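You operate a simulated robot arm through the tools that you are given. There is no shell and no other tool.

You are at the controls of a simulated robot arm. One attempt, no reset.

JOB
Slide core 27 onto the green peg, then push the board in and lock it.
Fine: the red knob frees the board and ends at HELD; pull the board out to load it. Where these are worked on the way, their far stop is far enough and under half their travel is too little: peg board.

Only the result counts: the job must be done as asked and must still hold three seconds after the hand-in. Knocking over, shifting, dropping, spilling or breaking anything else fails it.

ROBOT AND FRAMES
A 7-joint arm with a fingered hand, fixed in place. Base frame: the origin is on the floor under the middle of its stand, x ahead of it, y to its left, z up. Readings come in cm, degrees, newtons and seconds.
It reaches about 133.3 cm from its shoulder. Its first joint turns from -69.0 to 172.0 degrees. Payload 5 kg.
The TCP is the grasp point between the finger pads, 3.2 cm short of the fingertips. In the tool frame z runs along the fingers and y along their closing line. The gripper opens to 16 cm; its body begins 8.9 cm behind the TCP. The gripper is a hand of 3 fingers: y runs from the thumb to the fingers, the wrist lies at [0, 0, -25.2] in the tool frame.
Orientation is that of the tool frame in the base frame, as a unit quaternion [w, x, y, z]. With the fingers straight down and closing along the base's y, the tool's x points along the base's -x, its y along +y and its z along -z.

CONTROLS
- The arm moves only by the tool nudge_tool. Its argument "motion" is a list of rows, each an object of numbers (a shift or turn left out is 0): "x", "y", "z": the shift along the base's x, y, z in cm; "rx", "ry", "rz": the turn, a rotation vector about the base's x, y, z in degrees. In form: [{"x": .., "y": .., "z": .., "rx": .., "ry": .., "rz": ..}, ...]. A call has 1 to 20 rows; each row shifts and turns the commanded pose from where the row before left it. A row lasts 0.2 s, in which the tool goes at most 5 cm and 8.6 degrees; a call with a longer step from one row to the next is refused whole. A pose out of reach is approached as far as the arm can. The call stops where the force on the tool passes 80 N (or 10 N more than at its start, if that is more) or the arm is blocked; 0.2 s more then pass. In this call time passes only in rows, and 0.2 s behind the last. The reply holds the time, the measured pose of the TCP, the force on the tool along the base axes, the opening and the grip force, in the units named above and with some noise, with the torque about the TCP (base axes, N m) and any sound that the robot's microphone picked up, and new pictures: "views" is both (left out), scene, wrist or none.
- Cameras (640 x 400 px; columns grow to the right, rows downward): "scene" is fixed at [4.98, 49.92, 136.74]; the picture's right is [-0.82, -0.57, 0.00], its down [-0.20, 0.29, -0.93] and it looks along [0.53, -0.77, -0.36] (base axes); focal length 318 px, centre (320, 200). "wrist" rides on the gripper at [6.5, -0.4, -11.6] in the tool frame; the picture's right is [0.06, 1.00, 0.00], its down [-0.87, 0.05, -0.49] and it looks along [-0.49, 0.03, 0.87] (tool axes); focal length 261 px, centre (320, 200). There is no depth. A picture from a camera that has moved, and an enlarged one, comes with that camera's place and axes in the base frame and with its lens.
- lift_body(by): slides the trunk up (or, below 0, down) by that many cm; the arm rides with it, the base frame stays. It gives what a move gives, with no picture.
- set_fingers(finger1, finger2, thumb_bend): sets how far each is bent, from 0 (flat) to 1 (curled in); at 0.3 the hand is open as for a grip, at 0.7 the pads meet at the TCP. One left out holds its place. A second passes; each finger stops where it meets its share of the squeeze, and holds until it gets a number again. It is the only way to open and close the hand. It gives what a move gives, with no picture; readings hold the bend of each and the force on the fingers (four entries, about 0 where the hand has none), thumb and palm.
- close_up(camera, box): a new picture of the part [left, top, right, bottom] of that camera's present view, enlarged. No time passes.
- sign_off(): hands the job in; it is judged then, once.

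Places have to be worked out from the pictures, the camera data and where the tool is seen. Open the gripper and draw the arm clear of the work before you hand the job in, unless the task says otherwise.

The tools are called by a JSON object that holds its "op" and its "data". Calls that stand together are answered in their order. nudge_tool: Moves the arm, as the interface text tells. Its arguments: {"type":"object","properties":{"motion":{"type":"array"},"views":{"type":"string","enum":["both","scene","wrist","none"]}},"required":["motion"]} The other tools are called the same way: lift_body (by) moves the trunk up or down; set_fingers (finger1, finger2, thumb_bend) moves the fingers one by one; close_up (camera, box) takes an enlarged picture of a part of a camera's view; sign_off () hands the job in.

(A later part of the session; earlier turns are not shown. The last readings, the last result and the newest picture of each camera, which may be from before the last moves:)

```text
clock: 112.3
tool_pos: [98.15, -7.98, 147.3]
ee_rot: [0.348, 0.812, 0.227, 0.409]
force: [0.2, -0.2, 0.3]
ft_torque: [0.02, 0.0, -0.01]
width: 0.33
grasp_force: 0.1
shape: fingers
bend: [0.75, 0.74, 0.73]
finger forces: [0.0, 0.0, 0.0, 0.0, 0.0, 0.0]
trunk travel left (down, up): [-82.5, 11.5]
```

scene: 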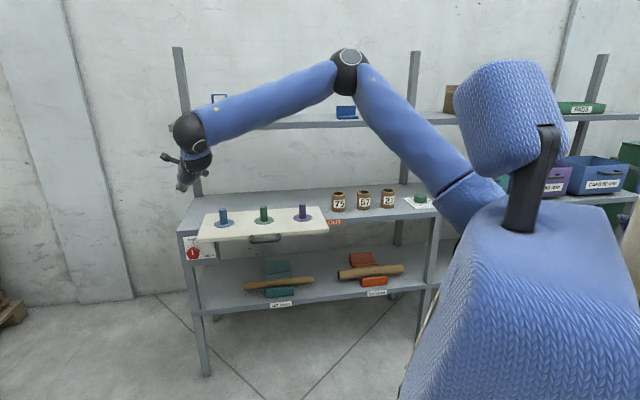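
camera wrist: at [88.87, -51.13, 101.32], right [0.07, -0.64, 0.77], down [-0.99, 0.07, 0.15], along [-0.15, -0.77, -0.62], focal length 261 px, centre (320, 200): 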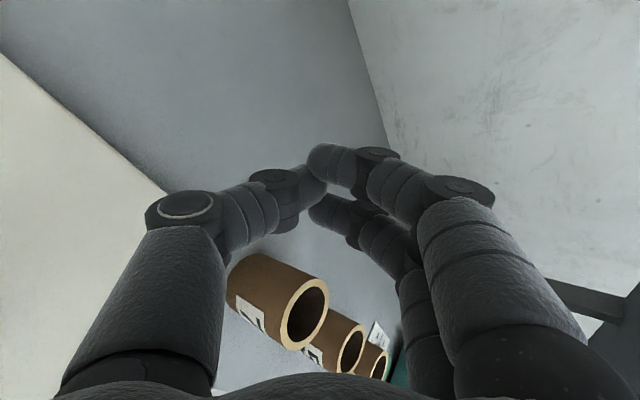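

Trunk is high. I descend diagonally in front of the shelf while yawing right and pitching down; first seven rows, all still ≥20 cm in front of the shelf edge of the upper deck.

{"op": "nudge_tool", "data": {"motion": [{"x": -2.0, "y": -3.0, "z": -2.65, "rx": 0.9, "ry": 1.1, "rz": -4}, {"x": -2.0, "y": -3.0, "z": -2.65, "rx": 0.95, "ry": 1.05, "rz": -4}, {"x": -2.0, "y": -3.0, "z": -2.65, "rx": 1.0, "ry": 1.0, "rz": -4}, {"x": -2.0, "y": -3.0, "z": -2.65, "rx": 1.05, "ry": 0.95, "rz": -4}, {"x": -2.0, "y": -3.0, "z": -2.65, "rx": 1.1, "ry": 0.9, "rz": -4}, {"x": -2.0, "y": -3.0, "z": -2.65, "rx": 1.15, "ry": 0.85, "rz": -4}, {"x": -2.0, "y": -3.0, "z": -2.65, "rx": 1.2, "ry": 0.75, "rz": -4}], "views": "scene"}}

```text
clock: 113.9
tool_pos: [84.15, -29.06, 128.62]
ee_rot: [0.369, 0.887, 0.017, 0.278]
force: [0.0, -0.8, 0.7]
ft_torque: [0.03, 0.04, -0.02]
width: 0.34
grasp_force: 0.0
shape: fingers
bend: [0.75, 0.74, 0.73]
finger forces: [0.0, 0.1, 0.0, 0.0, 0.0, 0.1]
trunk travel left (down, up): [-82.5, 11.5]
```

scene: 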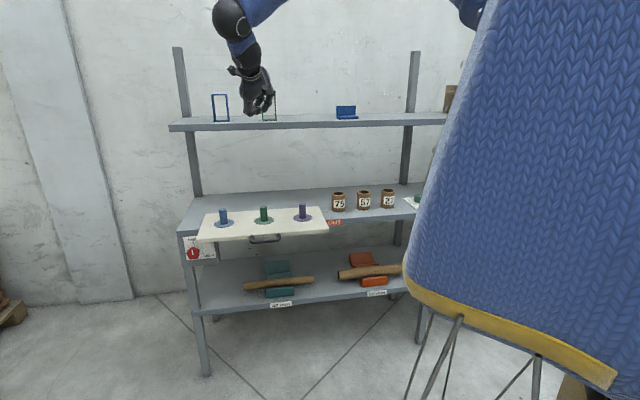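

No limit; the hand is at n≈80, in front of the upper deck. I continue the diagonal descent.

{"op": "nudge_tool", "data": {"motion": [{"x": -2.0, "y": -3.0, "z": -2.8, "rx": 1.2, "ry": 0.75, "rz": -4}, {"x": -2.0, "y": -3.0, "z": -2.8, "rx": 1.2, "ry": 0.7, "rz": -4}, {"x": -2.0, "y": -3.0, "z": -2.8, "rx": 1.25, "ry": 0.65, "rz": -4}, {"x": -2.0, "y": -3.0, "z": -2.8, "rx": 1.3, "ry": 0.55, "rz": -4}, {"x": -2.0, "y": -3.0, "z": -2.8, "rx": 1.35, "ry": 0.45, "rz": -4}, {"x": -2.0, "y": -3.0, "z": -2.8, "rx": 1.4, "ry": 0.35, "rz": -4}], "views": "both"}}

```text
clock: 115.3
tool_pos: [72.3, -47.06, 111.75]
ee_rot: [0.352, 0.904, -0.174, 0.169]
force: [0.0, -0.2, -0.2]
ft_torque: [0.01, 0.0, 0.04]
width: 0.34
grasp_force: 0.1
shape: fingers
bend: [0.75, 0.74, 0.73]
finger forces: [0.1, 0.1, 0.1, 0.0, 0.0, 0.1]
trunk travel left (down, up): [-82.5, 11.5]
camera wrist: at [76.21, -39.89, 122.17], right [-0.38, -0.7, 0.6], down [-0.88, 0.47, 0.0], along [-0.29, -0.53, -0.8], focal length 261 px, centre (320, 200)
```

scene: 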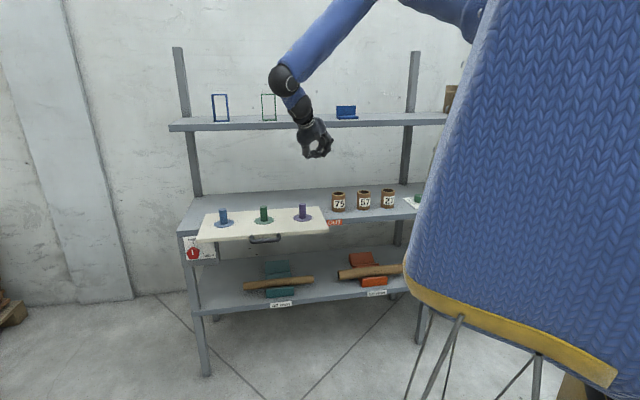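
wrist: 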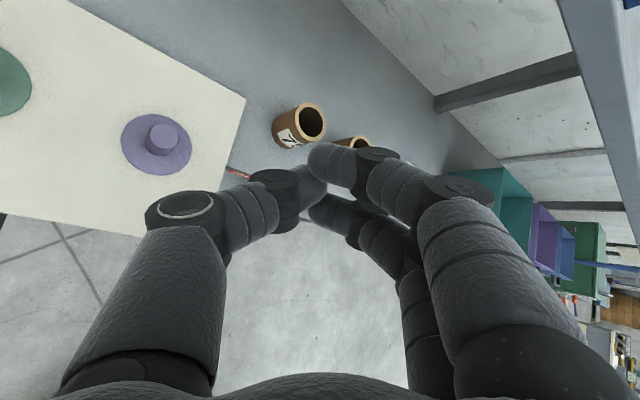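

Works well, no limits. Now I roll the hand +53° so the closing line becomes horizontal with the camera on top.

{"op": "nudge_tool", "data": {"motion": [{"rx": 1.39, "ry": -5.28, "rz": -5.28}, {"rx": 1.39, "ry": -5.28, "rz": -5.28}, {"rx": 1.39, "ry": -5.28, "rz": -5.28}, {"rx": 1.39, "ry": -5.28, "rz": -5.28}, {"rx": 1.39, "ry": -5.28, "rz": -5.28}, {"rx": 1.39, "ry": -5.28, "rz": -5.28}, {"rx": 1.39, "ry": -5.28, "rz": -5.28}], "views": "both"}}

```text
clock: 116.9
tool_pos: [72.23, -46.86, 111.83]
ee_rot: [0.242, 0.73, -0.563, 0.305]
force: [0.0, 0.4, 1.2]
ft_torque: [0.03, -0.02, 0.01]
width: 0.36
grasp_force: 0.1
shape: fingers
bend: [0.75, 0.74, 0.73]
finger forces: [0.0, 0.0, 0.1, 0.0, 0.0, 0.1]
trunk travel left (down, up): [-82.5, 11.5]
camera wrist: at [71.88, -43.07, 124.48], right [-0.95, -0.29, 0.05], down [-0.3, 0.91, -0.28], along [0.03, -0.28, -0.96], focal length 261 px, centre (320, 200)
```

scene: 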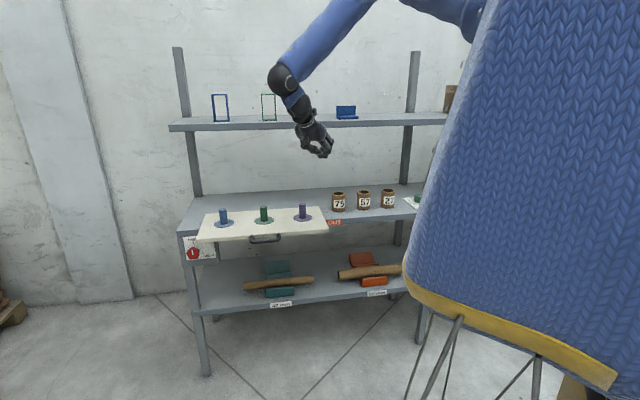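
wrist: 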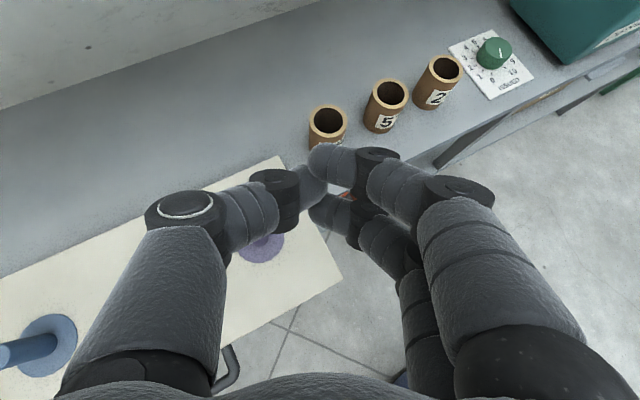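

Perfect view. I zoom on the cores to measure core 27's position from here.

{"op": "close_up", "data": {"camera": "wrist", "box": [360, 30, 520, 130]}}

{"op": "close_up", "data": {"camera": "wrist", "box": [290, 60, 450, 160]}}

```text
4.00 times, centred on (440, 80) of wrist
camera zoom: at [71.88, -43.07, 124.48], right [-0.95, -0.29, 0.05], down [-0.3, 0.91, -0.28], along [0.03, -0.28, -0.96], focal length 1043 px, centre (-160, 680)
```

zoom: 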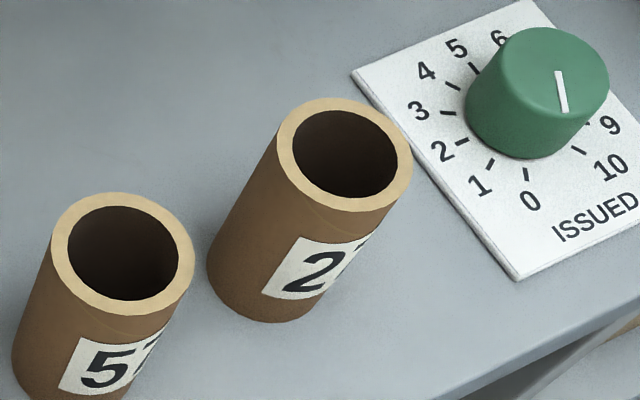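

```text
4.00 times, centred on (370, 110) of wrist
camera zoom: at [71.88, -43.07, 124.48], right [-0.95, -0.29, 0.05], down [-0.3, 0.91, -0.28], along [0.03, -0.28, -0.96], focal length 1043 px, centre (120, 560)
```

zoom: 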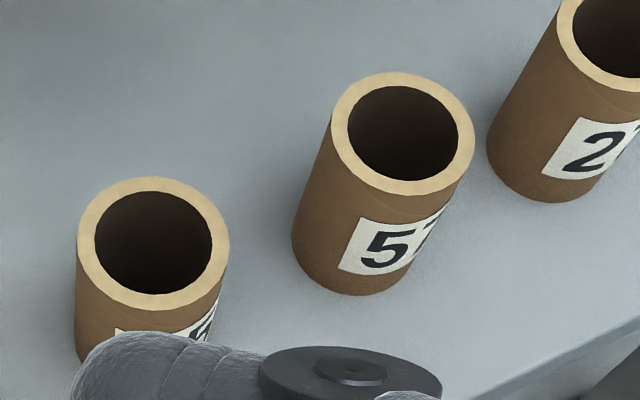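

Core 27: center (58.8, −83.5), top z≈88.05, base 80.8, outer diameter ≈6.0, bore ≈4.6. I move toward a pre-grasp point in short batches with a little more yaw.

{"op": "nudge_tool", "data": {"motion": [{"x": -1.75, "y": -3.6, "z": -2.1, "rz": -2}, {"x": -1.75, "y": -3.6, "z": -2.1, "rz": -2}, {"x": -1.75, "y": -3.6, "z": -2.1, "rz": -2}], "views": "both"}}

```text
clock: 117.7
tool_pos: [69.93, -57.92, 103.65]
ee_rot: [0.254, 0.701, -0.599, 0.29]
force: [-0.2, -0.6, -0.7]
ft_torque: [0.01, 0.02, -0.04]
width: 0.35
grasp_force: 0.1
shape: fingers
bend: [0.75, 0.74, 0.73]
finger forces: [0.0, 0.0, 0.0, 0.1, 0.0, 0.0]
out of reach, approached as far as the arm can: row 1, 2, 3
trunk travel left (down, up): [-82.5, 11.5]
camera wrist: at [69.98, -54.1, 116.3], right [-0.98, -0.19, 0.05], down [-0.2, 0.94, -0.28], along [0.0, -0.28, -0.96], focal length 261 px, centre (320, 200)
```

scene: 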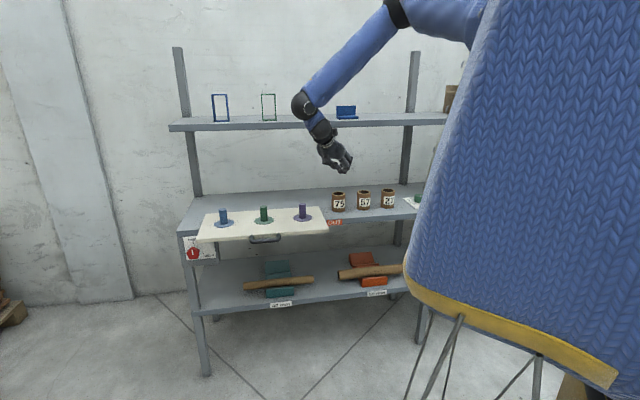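
wrist: 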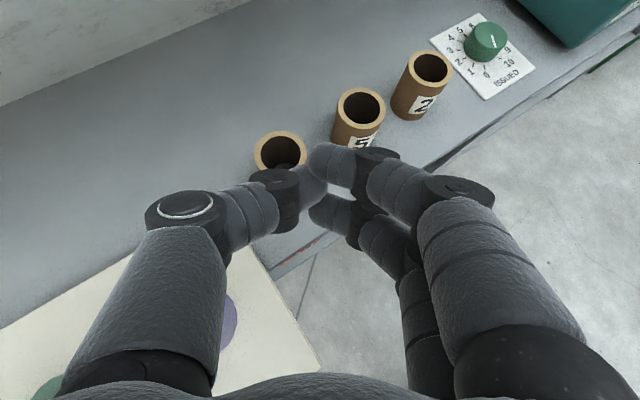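

The limit flagged here is again the wrist bend (tool yawed too far for this location). I yaw back to about −56° in place and see if it clears.

{"op": "nudge_tool", "data": {"motion": [{"rz": 6.5}, {"rz": 6.5}, {"rz": 6.5}, {"rz": 6.5}], "views": "both"}}

```text
clock: 118.7
tool_pos: [69.82, -57.71, 103.72]
ee_rot: [0.186, 0.816, -0.426, 0.344]
force: [0.6, -0.3, -0.4]
ft_torque: [0.01, -0.02, -0.01]
width: 0.35
grasp_force: 0.0
shape: fingers
bend: [0.75, 0.74, 0.73]
finger forces: [0.0, 0.0, 0.1, 0.0, 0.1, 0.0]
trunk travel left (down, up): [-82.5, 11.5]
camera wrist: at [68.19, -54.23, 116.26], right [-0.8, -0.6, 0.06], down [-0.59, 0.76, -0.29], along [0.13, -0.26, -0.96], focal length 261 px, centre (320, 200)
```

scene: 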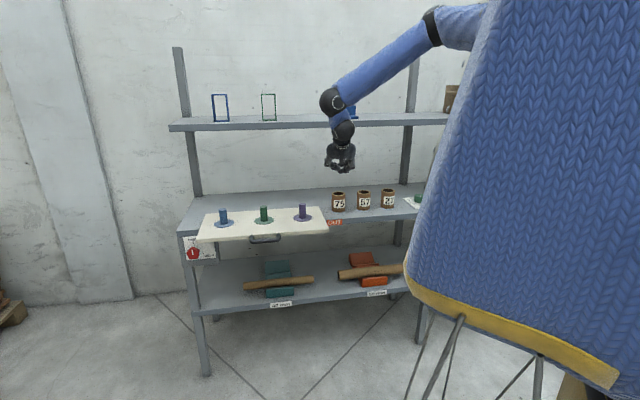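
wrist: 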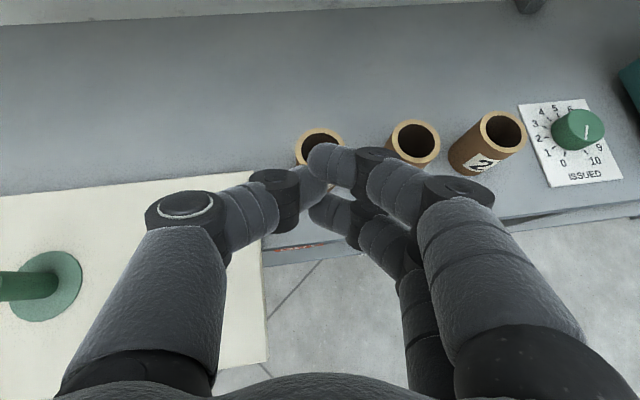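

Clear again. The key is keeping the arm extended: raise the trunk to its top so the shoulder-to-wrist distance grows, then yaw more as I move right. First raise by 11 (the TCP rises to ~115 at n≈90, below/in front of the upper deck is tight, so I first lower the hand by the same amount afterwards).

{"op": "nudge_tool", "data": {"motion": [{"x": -2.0, "y": 2.0, "z": -2.0}, {"x": -2.0, "y": 2.0, "z": -2.0}, {"x": -1.0, "y": 1.0, "z": -3.0}], "views": "none"}}

```text
clock: 119.5
tool_pos: [65.04, -52.82, 96.56]
ee_rot: [0.187, 0.815, -0.427, 0.344]
force: [0.1, -0.3, -0.3]
ft_torque: [0.02, 0.0, -0.01]
width: 0.32
grasp_force: 0.1
shape: fingers
bend: [0.75, 0.74, 0.73]
finger forces: [0.1, 0.1, 0.1, 0.0, 0.0, 0.0]
trunk travel left (down, up): [-82.5, 11.5]
```

Now lift the trunk by 11.

{"op": "lift_body", "data": {"by": 11}}

```text
clock: 120.9
tool_pos: [65.05, -52.64, 107.62]
ee_rot: [0.187, 0.815, -0.426, 0.345]
force: [0.6, -0.2, -1.3]
ft_torque: [0.02, 0.02, 0.04]
width: 0.33
grasp_force: 0.1
shape: fingers
bend: [0.75, 0.74, 0.73]
finger forces: [0.1, 0.0, 0.0, 0.1, 0.1, 0.1]
trunk travel left (down, up): [-93.5, 0.5]
```

Trunk at top. I move toward the middle waypoint with progressive yaw, three rows first.

{"op": "nudge_tool", "data": {"motion": [{"x": 0, "y": -3.5, "z": -2.1, "rz": -4.0}, {"x": 0, "y": -3.5, "z": -2.1, "rz": -4.0}, {"x": 0, "y": -3.5, "z": -2.1, "rz": -4.0}], "views": "both"}}

```text
clock: 121.7
tool_pos: [64.83, -63.39, 101.06]
ee_rot: [0.222, 0.766, -0.51, 0.322]
force: [-1.6, 0.2, -0.4]
ft_torque: [0.03, -0.01, 0.01]
width: 0.36
grasp_force: 0.0
shape: fingers
bend: [0.75, 0.74, 0.73]
finger forces: [0.1, 0.1, 0.0, 0.1, 0.0, 0.0]
trunk travel left (down, up): [-93.5, 0.5]
camera wrist: at [63.96, -59.51, 113.71], right [-0.91, -0.42, 0.06], down [-0.42, 0.86, -0.28], along [0.07, -0.28, -0.96], focal length 261 px, centre (320, 200)
```

scene: 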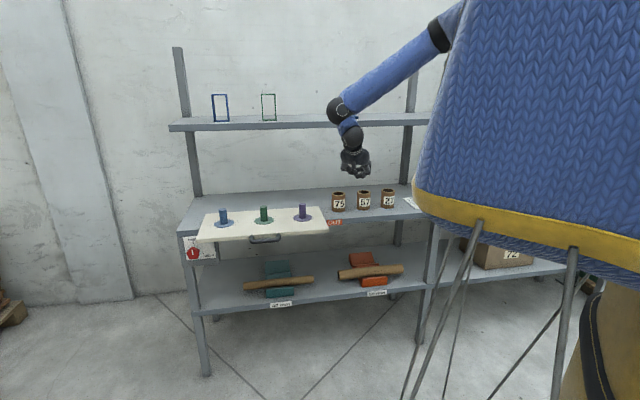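
wrist: 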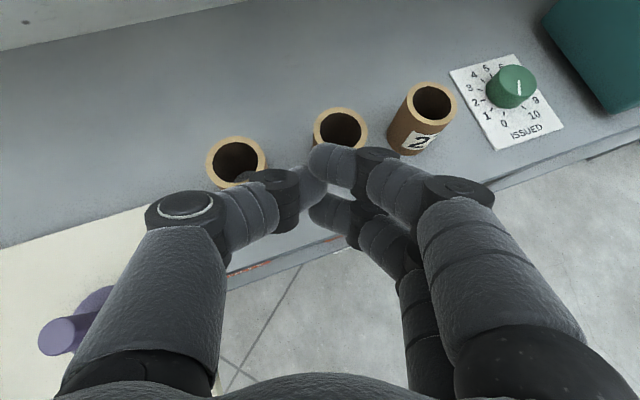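

No limits now. I continue two more rows toward the core.

{"op": "nudge_tool", "data": {"motion": [{"x": -1.2, "y": -3.5, "z": -1.5, "rz": -5.0}, {"x": -1.2, "y": -3.5, "z": -1.5, "rz": -5.0}], "views": "both"}}

```text
clock: 122.3
tool_pos: [62.69, -70.27, 98.18]
ee_rot: [0.249, 0.719, -0.574, 0.302]
force: [0.3, 1.0, -0.1]
ft_torque: [0.04, -0.02, 0.0]
width: 0.33
grasp_force: 0.1
shape: fingers
bend: [0.75, 0.74, 0.73]
finger forces: [0.1, 0.1, 0.0, 0.0, 0.0, 0.1]
trunk travel left (down, up): [-93.5, 0.5]
camera wrist: at [62.43, -66.28, 110.85], right [-0.96, -0.26, 0.06], down [-0.26, 0.92, -0.28], along [0.02, -0.29, -0.96], focal length 261 px, centre (320, 200)
```

scene: 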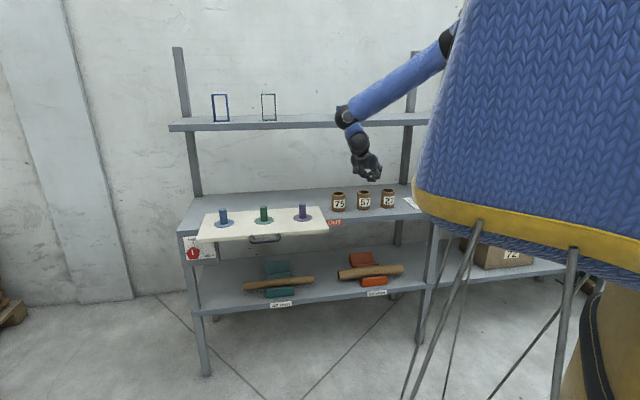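
wrist: 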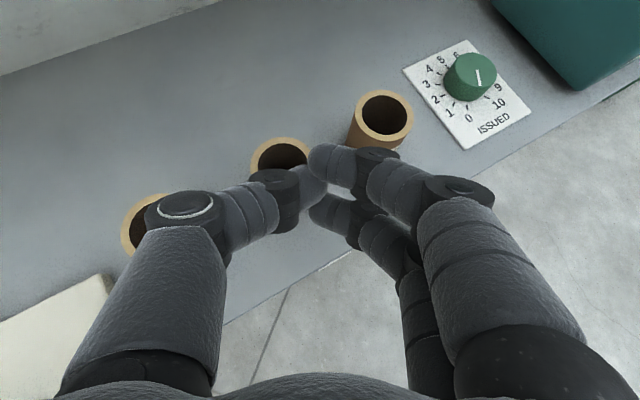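

No limits; the tool is now az −78°. I open the hand to about 10 cm, then continue to the pre-grasp point with more yaw.

{"op": "set_fingers", "data": {"finger1": 0.47, "finger2": 0.47, "thumb_bend": 0.47}}

{"op": "nudge_tool", "data": {"motion": [{"x": -0.4, "y": -1.5, "z": -1.0, "rz": -6.0}, {"x": -0.4, "y": -1.8, "z": -1.2, "rz": -6.0}], "views": "both"}}

```text
clock: 123.3
tool_pos: [62.6, -70.16, 98.34]
ee_rot: [0.249, 0.719, -0.573, 0.303]
force: [0.1, -0.7, -0.6]
ft_torque: [-0.04, -0.03, -0.01]
width: 9.89
grasp_force: 0.0
shape: fingers
bend: [0.47, 0.47, 0.47]
finger forces: [0.0, 0.1, 0.0, 0.1, 0.0, 0.0]
trunk travel left (down, up): [-93.5, 0.5]
```

```text
clock: 123.9
tool_pos: [62.0, -73.49, 96.05]
ee_rot: [0.28, 0.654, -0.647, 0.273]
force: [0.7, -0.5, 0.2]
ft_torque: [0.02, -0.02, -0.01]
width: 9.91
grasp_force: 0.2
shape: fingers
bend: [0.47, 0.47, 0.47]
finger forces: [0.1, 0.0, 0.0, 0.1, 0.1, 0.0]
trunk travel left (down, up): [-93.5, 0.5]
camera wrist: at [62.55, -69.61, 108.58], right [-1.0, -0.05, 0.06], down [-0.06, 0.96, -0.29], along [-0.04, -0.29, -0.96], focal length 261 px, centre (320, 200)
```

scene: 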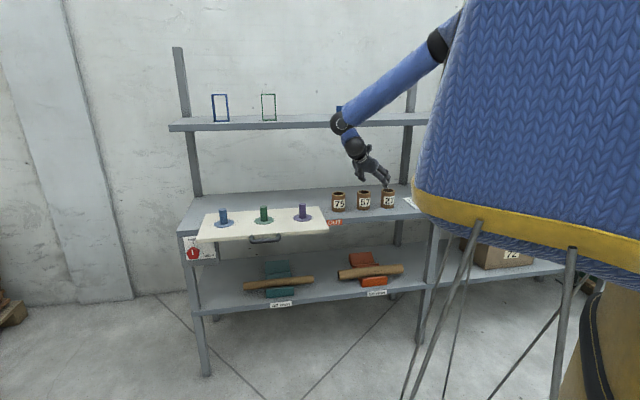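
wrist: 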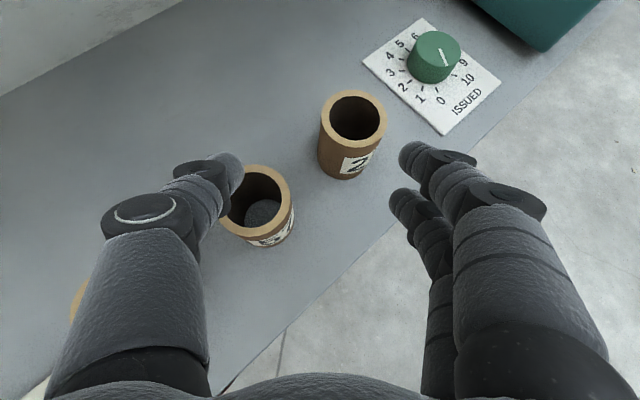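

Still fine (az −90°, closing line exactly horizontal). I shift toward the core axis and come to ~6 cm short of the grasp point.

{"op": "nudge_tool", "data": {"motion": [{"x": -0.9, "y": -1.9, "z": -1.9, "rz": -2.7}, {"x": -0.9, "y": -1.9, "z": -1.9, "rz": -2.7}], "views": "both"}}

```text
clock: 124.5
tool_pos: [60.02, -77.33, 92.38]
ee_rot: [-0.293, -0.623, 0.677, -0.26]
force: [-0.4, 0.2, -0.9]
ft_torque: [-0.01, 0.02, 0.04]
width: 9.91
grasp_force: 0.1
shape: fingers
bend: [0.47, 0.47, 0.47]
finger forces: [0.0, 0.1, 0.0, 0.0, 0.0, 0.0]
trunk travel left (down, up): [-93.5, 0.5]
camera wrist: at [60.97, -73.52, 104.83], right [-1.0, 0.04, 0.06], down [0.02, 0.96, -0.28], along [-0.07, -0.28, -0.96], focal length 261 px, centre (320, 200)
```

scene: 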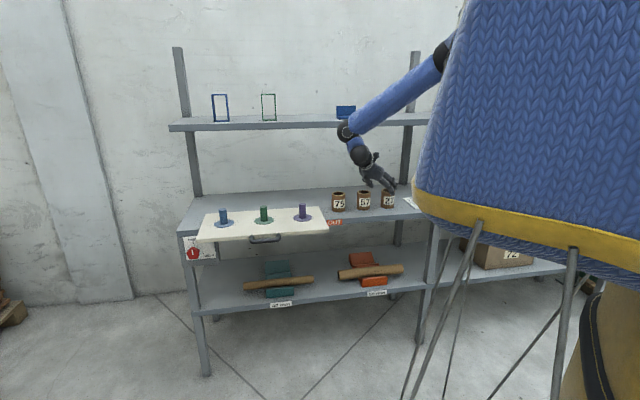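
wrist: 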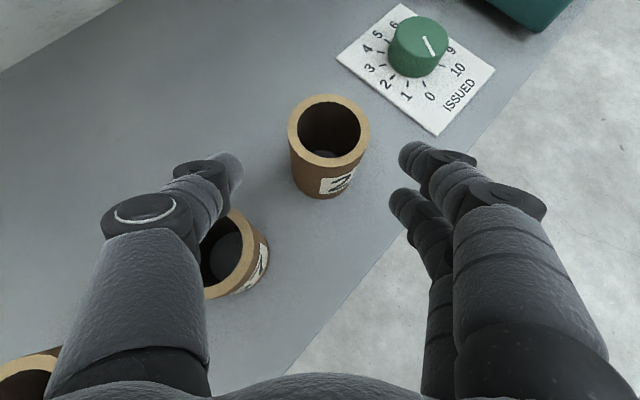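

No limits. The core stands between the fingers' lines; I verify its exact position with an enlarged view.

{"op": "close_up", "data": {"camera": "wrist", "box": [250, 70, 410, 210]}}

```text
2.86 times, centred on (330, 140) of wrist
camera zoom: at [60.97, -73.52, 104.83], right [-1.0, 0.04, 0.06], down [0.02, 0.96, -0.28], along [-0.07, -0.28, -0.96], focal length 745 px, centre (291, 371)
```

zoom: 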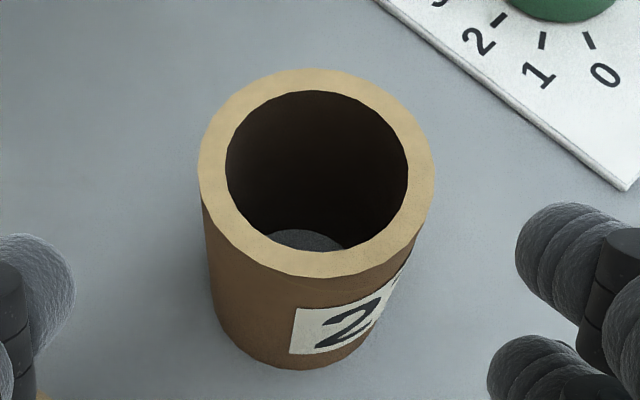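

Core center confirmed at (58.85, −83.5), top ≈88.2. I advance along the finger direction until the core is between the pads (TCP z≈86).

{"op": "nudge_tool", "data": {"motion": [{"x": -0.39, "y": -2.06, "z": -2.1}, {"x": -0.39, "y": -2.06, "z": -2.1}], "views": "both"}}

```text
clock: 125.1
tool_pos: [59.4, -81.59, 88.14]
ee_rot: [-0.293, -0.624, 0.676, -0.261]
force: [0.1, 0.1, 0.0]
ft_torque: [-0.02, 0.02, -0.01]
width: 9.9
grasp_force: 0.0
shape: fingers
bend: [0.47, 0.47, 0.47]
finger forces: [0.0, 0.1, 0.0, 0.0, 0.0, 0.1]
trunk travel left (down, up): [-93.5, 0.5]
camera wrist: at [60.31, -77.7, 100.76], right [-1.0, 0.04, 0.06], down [0.02, 0.96, -0.29], along [-0.07, -0.28, -0.96], focal length 261 px, centre (320, 200)
```

scene: 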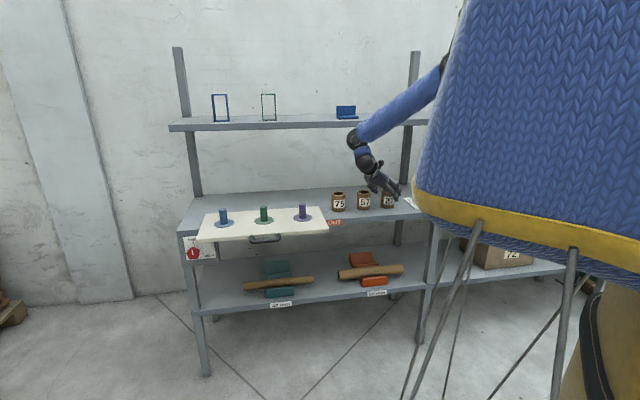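
wrist: 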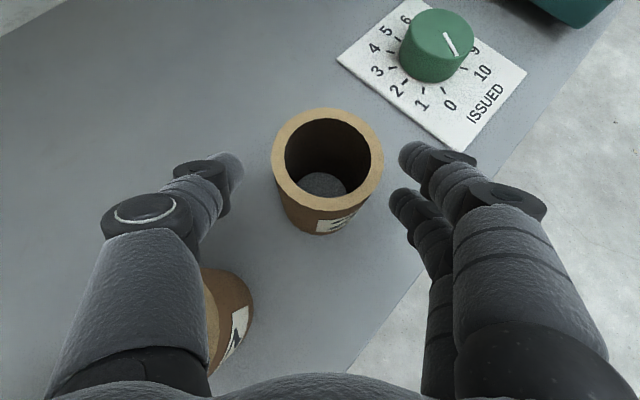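

Well aligned. One more step to place the TCP at the core's axis at z≈86.

{"op": "nudge_tool", "data": {"motion": [{"x": -0.5, "y": -1.8, "z": -2.1}], "views": "wrist"}}

```text
clock: 125.5
tool_pos: [58.72, -83.52, 85.97]
ee_rot: [-0.291, -0.624, 0.677, -0.26]
force: [-0.5, -1.1, 0.3]
ft_torque: [0.0, -0.03, -0.01]
width: 9.94
grasp_force: 0.1
shape: fingers
bend: [0.47, 0.47, 0.47]
finger forces: [0.0, 0.0, 0.0, 0.0, 0.1, 0.0]
trunk travel left (down, up): [-93.5, 0.5]
camera wrist: at [59.65, -79.57, 98.56], right [-1.0, 0.04, 0.06], down [0.02, 0.96, -0.28], along [-0.07, -0.28, -0.96], focal length 261 px, centre (320, 200)
```

wrist: 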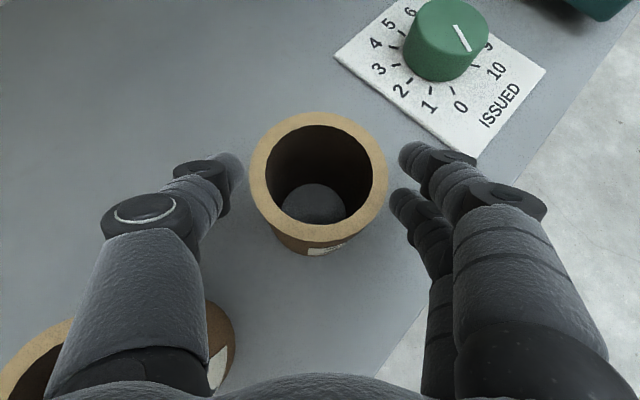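

Core is centred between thumb and fingers. I close gently onto it.

{"op": "set_fingers", "data": {"finger1": 0.58, "finger2": 0.58, "thumb_bend": 0.58}}

{"op": "close_up", "data": {"camera": "wrist", "box": [160, 80, 480, 280]}}

```text
clock: 126.5
tool_pos: [58.65, -83.27, 86.04]
ee_rot: [-0.293, -0.623, 0.677, -0.26]
force: [0.6, 0.0, 0.7]
ft_torque: [0.03, -0.02, -0.02]
width: 6.21
grasp_force: 1.1
shape: fingers
bend: [0.57, 0.56, 0.56]
finger forces: [0.0, 1.8, 0.0, 0.0, 1.8, 0.1]
trunk travel left (down, up): [-93.5, 0.5]
```

```text
2.00 times, centred on (320, 180) of wrist
camera zoom: at [59.66, -79.45, 98.64], right [-1.0, 0.04, 0.06], down [0.02, 0.96, -0.29], along [-0.07, -0.28, -0.96], focal length 521 px, centre (320, 240)
```

zoom: 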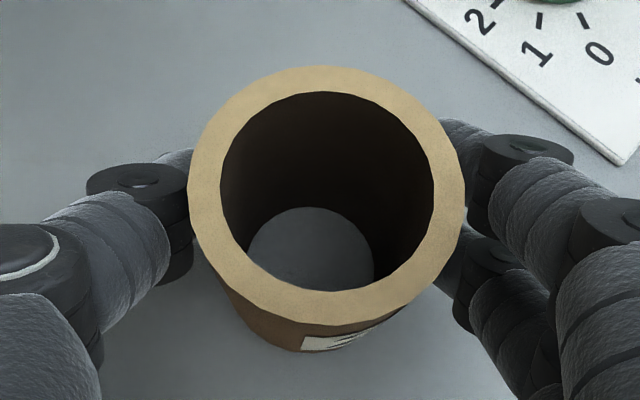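

Contact on both sides with small force. I tighten the grip firmly enough to lift.

{"op": "set_fingers", "data": {"finger1": 0.66, "finger2": 0.66, "thumb_bend": 0.66}}

{"op": "close_up", "data": {"camera": "wrist", "box": [160, 80, 480, 280]}}

```text
clock: 127.5
tool_pos: [58.62, -83.29, 86.08]
ee_rot: [-0.294, -0.623, 0.676, -0.261]
force: [-0.1, 0.7, -0.7]
ft_torque: [-0.01, 0.01, 0.0]
width: 5.4
grasp_force: 16.0
shape: fingers
bend: [0.6, 0.57, 0.61]
finger forces: [6.1, 10.3, 0.0, 0.0, 15.4, 0.0]
trunk travel left (down, up): [-93.5, 0.5]
```

```text
2.00 times, centred on (320, 180) of wrist
camera zoom: at [59.66, -79.42, 98.65], right [-1.0, 0.04, 0.06], down [0.02, 0.96, -0.29], along [-0.07, -0.28, -0.96], focal length 521 px, centre (320, 240)
```

zoom: 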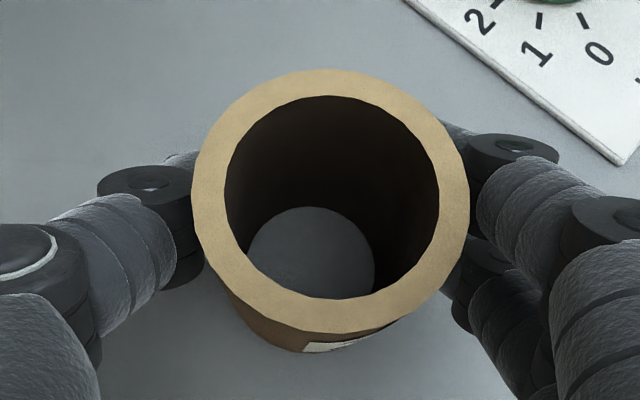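

Firm grip of ~16 N with the core upright. I lift straight up 3 cm and check.

{"op": "nudge_tool", "data": {"motion": [{"z": 1.0}, {"z": 2.0}], "views": "both"}}

```text
clock: 128.1
tool_pos: [58.6, -83.02, 89.35]
ee_rot: [-0.294, -0.623, 0.676, -0.261]
force: [0.1, 0.6, -0.1]
ft_torque: [0.02, 0.01, 0.01]
width: 5.41
grasp_force: 16.5
shape: fingers
bend: [0.6, 0.57, 0.61]
finger forces: [6.2, 10.3, 0.0, 0.1, 15.4, 0.0]
trunk travel left (down, up): [-93.5, 0.5]
camera wrist: at [59.59, -79.26, 101.82], right [-1.0, 0.04, 0.06], down [0.02, 0.96, -0.29], along [-0.07, -0.28, -0.96], focal length 261 px, centre (320, 200)
```

scene: 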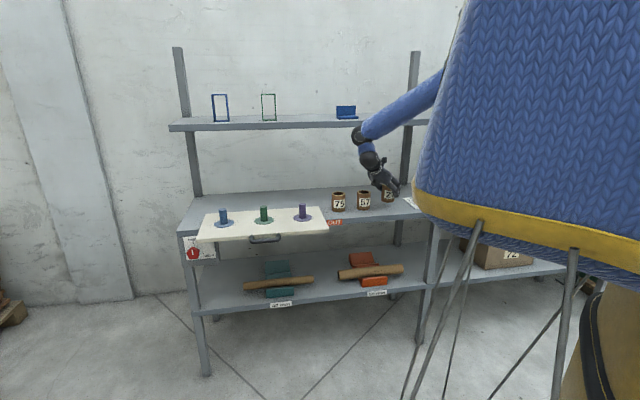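
wrist: 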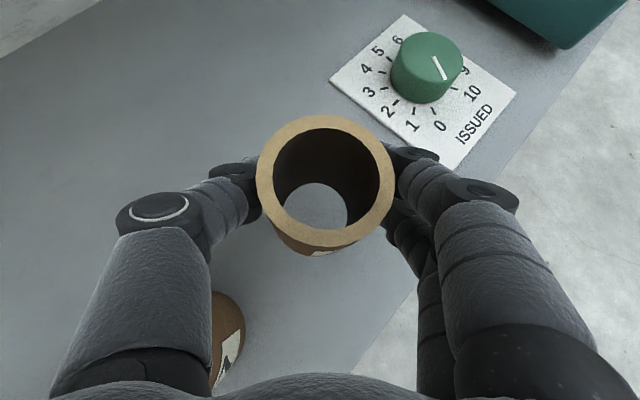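

The core is lifted cleanly and upright. I raise it further before moving away so that it clears the other cores.

{"op": "nudge_tool", "data": {"motion": [{"z": 2.5}, {"y": 0.5, "z": 2.5}, {"x": 0.3, "y": 1.0, "z": 2.5}], "views": "both"}}

```text
clock: 128.9
tool_pos: [59.13, -81.47, 96.72]
ee_rot: [-0.293, -0.624, 0.676, -0.261]
force: [0.3, 0.5, -0.4]
ft_torque: [0.0, -0.02, 0.0]
width: 5.38
grasp_force: 15.5
shape: fingers
bend: [0.6, 0.57, 0.61]
finger forces: [6.0, 10.0, 0.0, 0.0, 15.0, 0.0]
trunk travel left (down, up): [-93.5, 0.5]
camera wrist: at [60.1, -77.62, 109.35], right [-1.0, 0.04, 0.06], down [0.02, 0.96, -0.29], along [-0.07, -0.28, -0.96], focal length 261 px, centre (320, 200)
```

scene: 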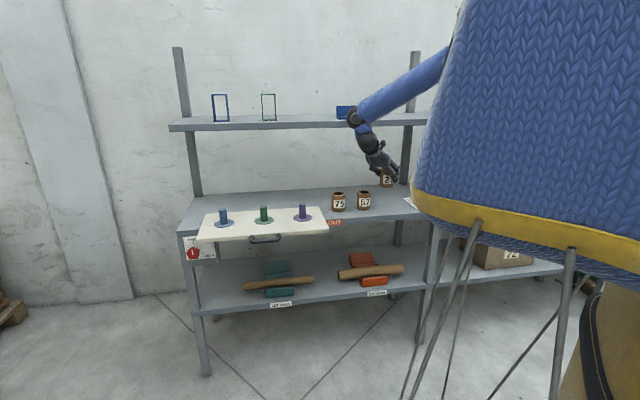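
wrist: 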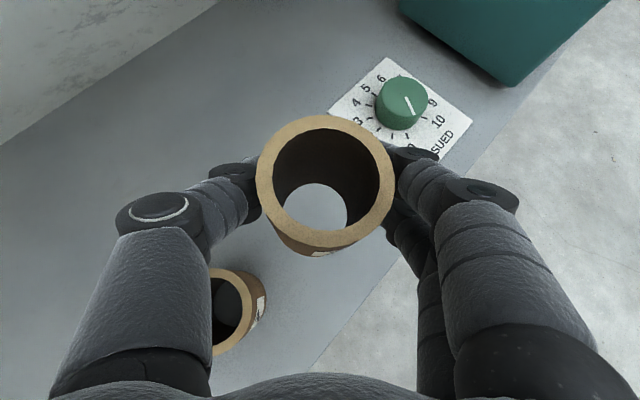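

Core base is at ~91.5, above the other cores' tops. I retrace the approach path outwards with the core held upright.

{"op": "nudge_tool", "data": {"motion": [{"x": 1.45, "y": 4.0, "z": 0.9, "rz": 2.9}, {"x": 1.45, "y": 4.0, "z": 0.9, "rz": 2.9}, {"x": 0.7, "y": 3.2, "z": 1.0, "rz": 6}, {"x": 1.05, "y": 3.45, "z": 0.75, "rz": 7}, {"x": 1.05, "y": 3.45, "z": 0.75, "rz": 7}], "views": "both"}}

```text
clock: 130.1
tool_pos: [64.59, -63.58, 100.73]
ee_rot: [0.227, 0.759, -0.52, 0.319]
force: [-0.2, 0.0, -1.4]
ft_torque: [0.0, -0.01, 0.01]
width: 5.39
grasp_force: 15.0
shape: fingers
bend: [0.6, 0.57, 0.62]
finger forces: [5.7, 9.9, 0.0, 0.0, 14.7, 0.0]
trunk travel left (down, up): [-93.5, 0.5]
camera wrist: at [63.8, -59.64, 113.34], right [-0.92, -0.4, 0.06], down [-0.4, 0.87, -0.29], along [0.06, -0.28, -0.96], focal length 261 px, centre (320, 200)
```

scene: 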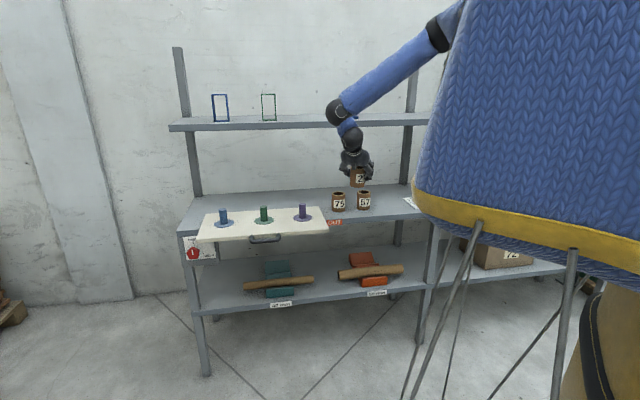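
wrist: 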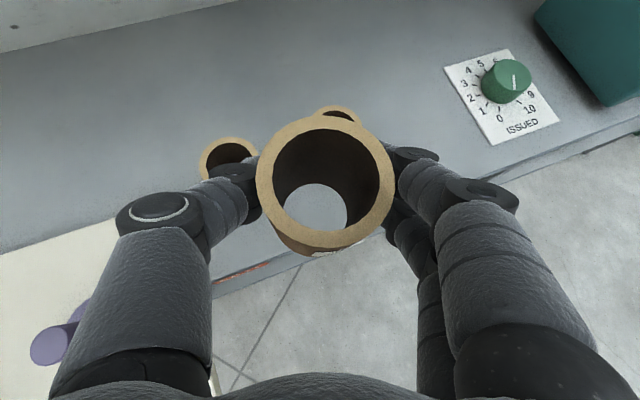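

Stable grip. I continue out and then left toward the green peg, staying well above the board.

{"op": "nudge_tool", "data": {"motion": [{"x": 0.1, "y": 3.6, "z": 1.2, "rz": 4.7}, {"x": 0.1, "y": 3.6, "z": 1.2, "rz": 4.7}, {"x": 0.6, "y": 3.6, "z": 1.0, "rz": 4.7}, {"x": 3.3, "y": 2.8}, {"x": 3.4, "y": 2.8}, {"x": 3.4, "y": 2.8}, {"x": 3.4, "y": 2.8}], "views": "both"}}

```text
clock: 131.7
tool_pos: [79.08, -41.67, 104.53]
ee_rot: [0.187, 0.817, -0.423, 0.345]
force: [0.3, -0.9, -0.4]
ft_torque: [-0.02, 0.0, -0.03]
width: 5.37
grasp_force: 14.9
shape: fingers
bend: [0.6, 0.57, 0.62]
finger forces: [5.5, 9.8, 0.0, 0.1, 14.6, 0.0]
trunk travel left (down, up): [-93.5, 0.5]
camera wrist: at [77.37, -37.96, 116.93], right [-0.79, -0.61, 0.06], down [-0.6, 0.75, -0.29], along [0.13, -0.26, -0.96], focal length 261 px, centre (320, 200)
```

scene: 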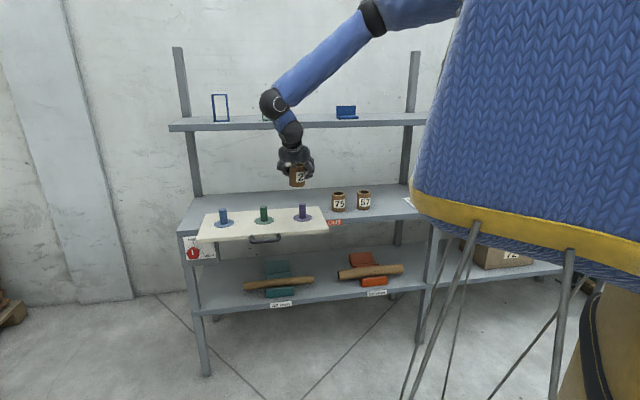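
wrist: 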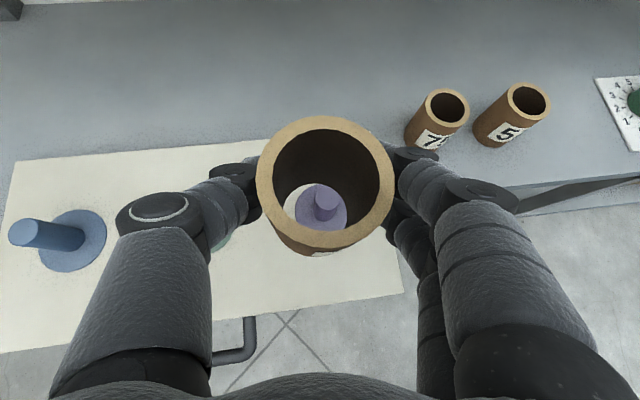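

I can see the purple peg through the bore and the blue peg on the left; the green peg lies between them. I zoom to measure the pegs' present positions.

{"op": "close_up", "data": {"camera": "wrist", "box": [0, 190, 128, 290]}}

{"op": "close_up", "data": {"camera": "wrist", "box": [200, 130, 360, 270]}}

{"op": "close_up", "data": {"camera": "scene", "box": [190, 190, 350, 260]}}

```text
4.00 times, centred on (64, 240) of wrist
camera zoom: at [77.37, -37.96, 116.93], right [-0.79, -0.61, 0.06], down [-0.6, 0.75, -0.29], along [0.13, -0.26, -0.96], focal length 1043 px, centre (1344, 40)
```

zoom: 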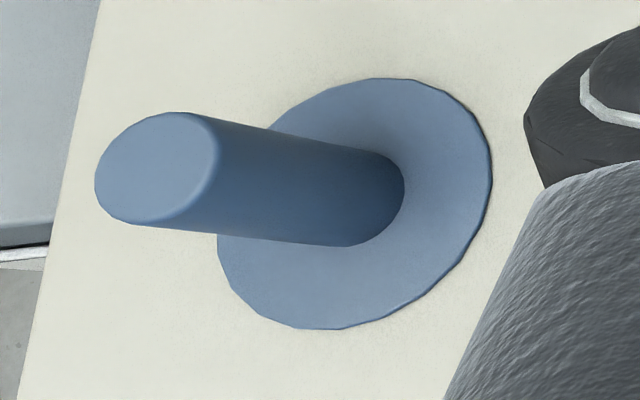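

```text
2.86 times, centred on (280, 200) of wrist
camera zoom: at [77.37, -37.96, 116.93], right [-0.79, -0.61, 0.06], down [-0.6, 0.75, -0.29], along [0.13, -0.26, -0.96], focal length 745 px, centre (434, 200)
```

zoom: 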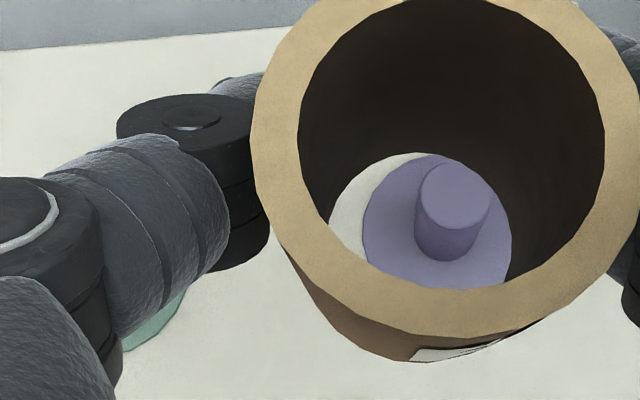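

```text
4.00 times, centred on (270, 225) of scene
camera zoom: at [4.98, 49.92, 136.74], right [-0.82, -0.57, 0.0], down [-0.2, 0.29, -0.93], along [0.53, -0.77, -0.36], focal length 1271 px, centre (520, 100)
```

zoom: 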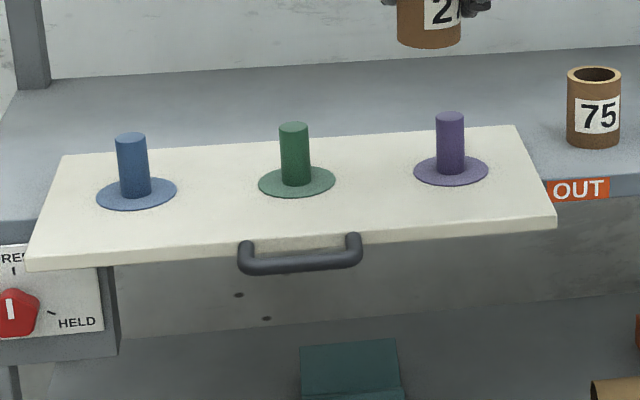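

Pegs are now at n≈89.8 (blue m≈−56, purple m≈−24.3), so the green peg is at about (91.85, −35.15), top z≈88.9. The held core's axis coincides with the TCP. I move above the green peg with the core's base well clear.

{"op": "nudge_tool", "data": {"motion": [{"x": 3.19, "y": 1.63, "z": -1.5, "rz": 1.5}, {"x": 3.19, "y": 1.63, "z": -1.5, "rz": 1.5}, {"x": 3.19, "y": 1.63, "z": -1.5, "rz": 1.5}, {"x": 3.2, "y": 1.64, "z": -1.5, "rz": 1.5}], "views": "both"}}

{"op": "close_up", "data": {"camera": "wrist", "box": [220, 100, 420, 280]}}

{"op": "close_up", "data": {"camera": "scene", "box": [200, 160, 330, 250]}}

```text
clock: 132.7
tool_pos: [92.05, -34.79, 98.1]
ee_rot: [0.169, 0.838, -0.379, 0.353]
force: [-0.3, -0.7, -1.0]
ft_torque: [-0.03, 0.01, 0.0]
width: 5.33
grasp_force: 14.8
shape: fingers
bend: [0.6, 0.57, 0.62]
finger forces: [5.6, 9.6, 0.0, 0.0, 14.3, 0.0]
trunk travel left (down, up): [-93.5, 0.5]
camera wrist: at [89.99, -31.49, 110.8], right [-0.72, -0.69, 0.06], down [-0.67, 0.68, -0.29], along [0.16, -0.25, -0.96], focal length 261 px, centre (320, 200)
```

scene: 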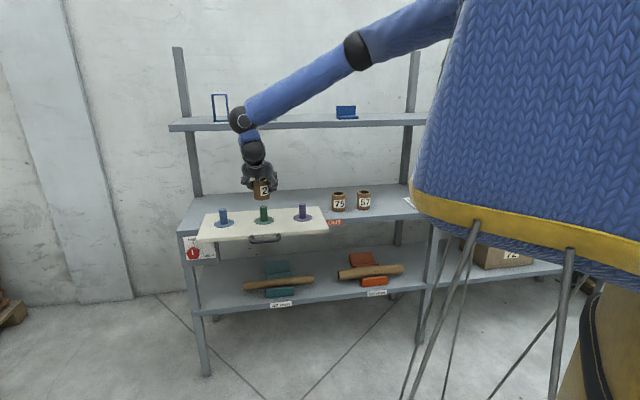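
wrist: 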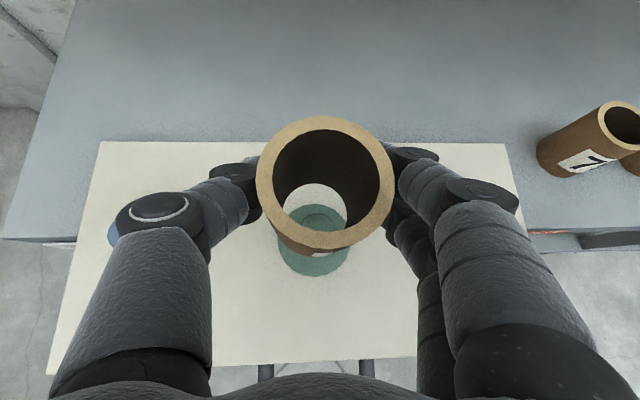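

```text
2.22 times, centred on (320, 190) of wrist
camera zoom: at [89.99, -31.49, 110.8], right [-0.72, -0.69, 0.06], down [-0.67, 0.68, -0.29], along [0.16, -0.25, -0.96], focal length 579 px, centre (320, 222)
```

zoom: 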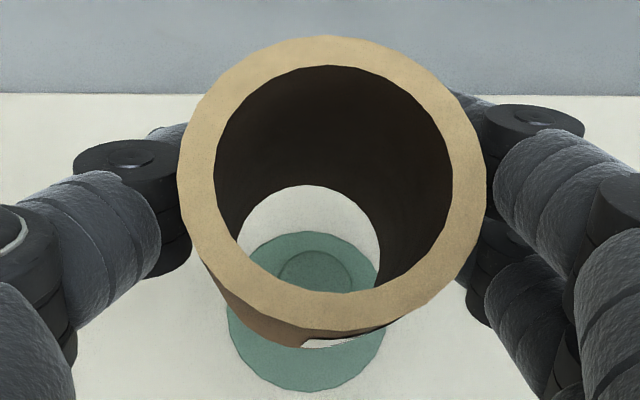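

```text
4.44 times, centred on (265, 205) of scene
camera zoom: at [4.98, 49.92, 136.74], right [-0.82, -0.57, 0.0], down [-0.2, 0.29, -0.93], along [0.53, -0.77, -0.36], focal length 1412 px, centre (564, 178)
```

zoom: 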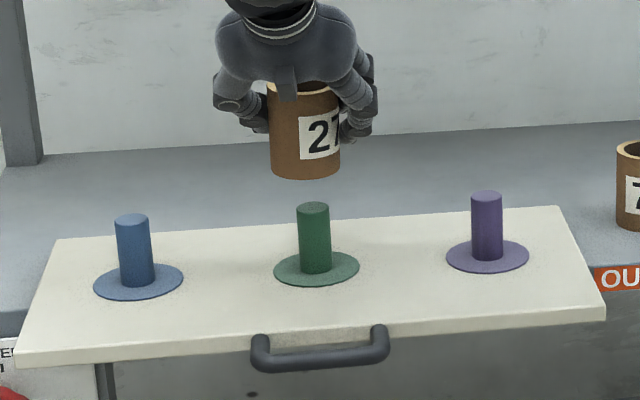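

Triangulated green peg: (91.86, −35.1); the core's axis is about 0.35 cm off in x. Bore 4.6 vs peg 2.9 cm leaves ±0.8 cm. I correct and lower until the core's base is just at the peg's top.

{"op": "nudge_tool", "data": {"motion": [{"x": -0.35, "y": -0.05, "z": -1.0}, {"z": -1.5}, {"z": -1.0}], "views": "both"}}

{"op": "close_up", "data": {"camera": "wrist", "box": [220, 100, 420, 280]}}

{"op": "close_up", "data": {"camera": "scene", "box": [220, 165, 310, 235]}}

```text
clock: 133.5
tool_pos: [91.5, -35.06, 94.84]
ee_rot: [0.168, 0.838, -0.38, 0.354]
force: [0.6, -0.6, -1.0]
ft_torque: [0.02, 0.03, 0.02]
width: 5.34
grasp_force: 14.7
shape: fingers
bend: [0.6, 0.57, 0.62]
finger forces: [5.5, 9.6, 0.0, 0.0, 14.1, 0.0]
trunk travel left (down, up): [-93.5, 0.5]
camera wrist: at [89.44, -31.65, 107.43], right [-0.72, -0.69, 0.06], down [-0.67, 0.68, -0.29], along [0.16, -0.25, -0.96], focal length 261 px, centre (320, 200)
```

scene: 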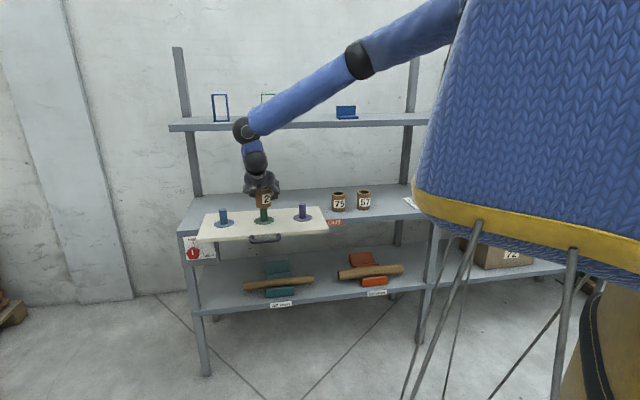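
wrist: 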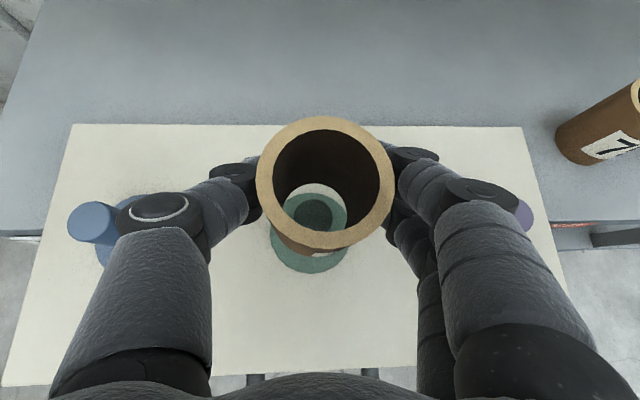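

```text
2.22 times, centred on (320, 190) of wrist
camera zoom: at [89.44, -31.65, 107.43], right [-0.72, -0.69, 0.06], down [-0.67, 0.68, -0.29], along [0.16, -0.25, -0.96], focal length 579 px, centre (320, 222)
```

zoom: 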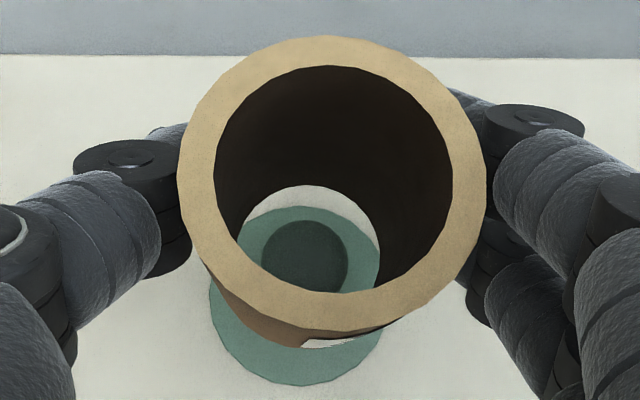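

```text
5.71 times, centred on (265, 200) of scene
camera zoom: at [4.98, 49.92, 136.74], right [-0.82, -0.57, 0.0], down [-0.2, 0.29, -0.93], along [0.53, -0.77, -0.36], focal length 1816 px, centre (634, 200)
```

zoom: 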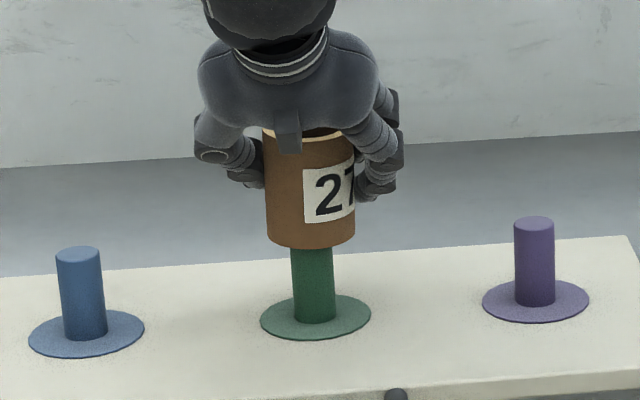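

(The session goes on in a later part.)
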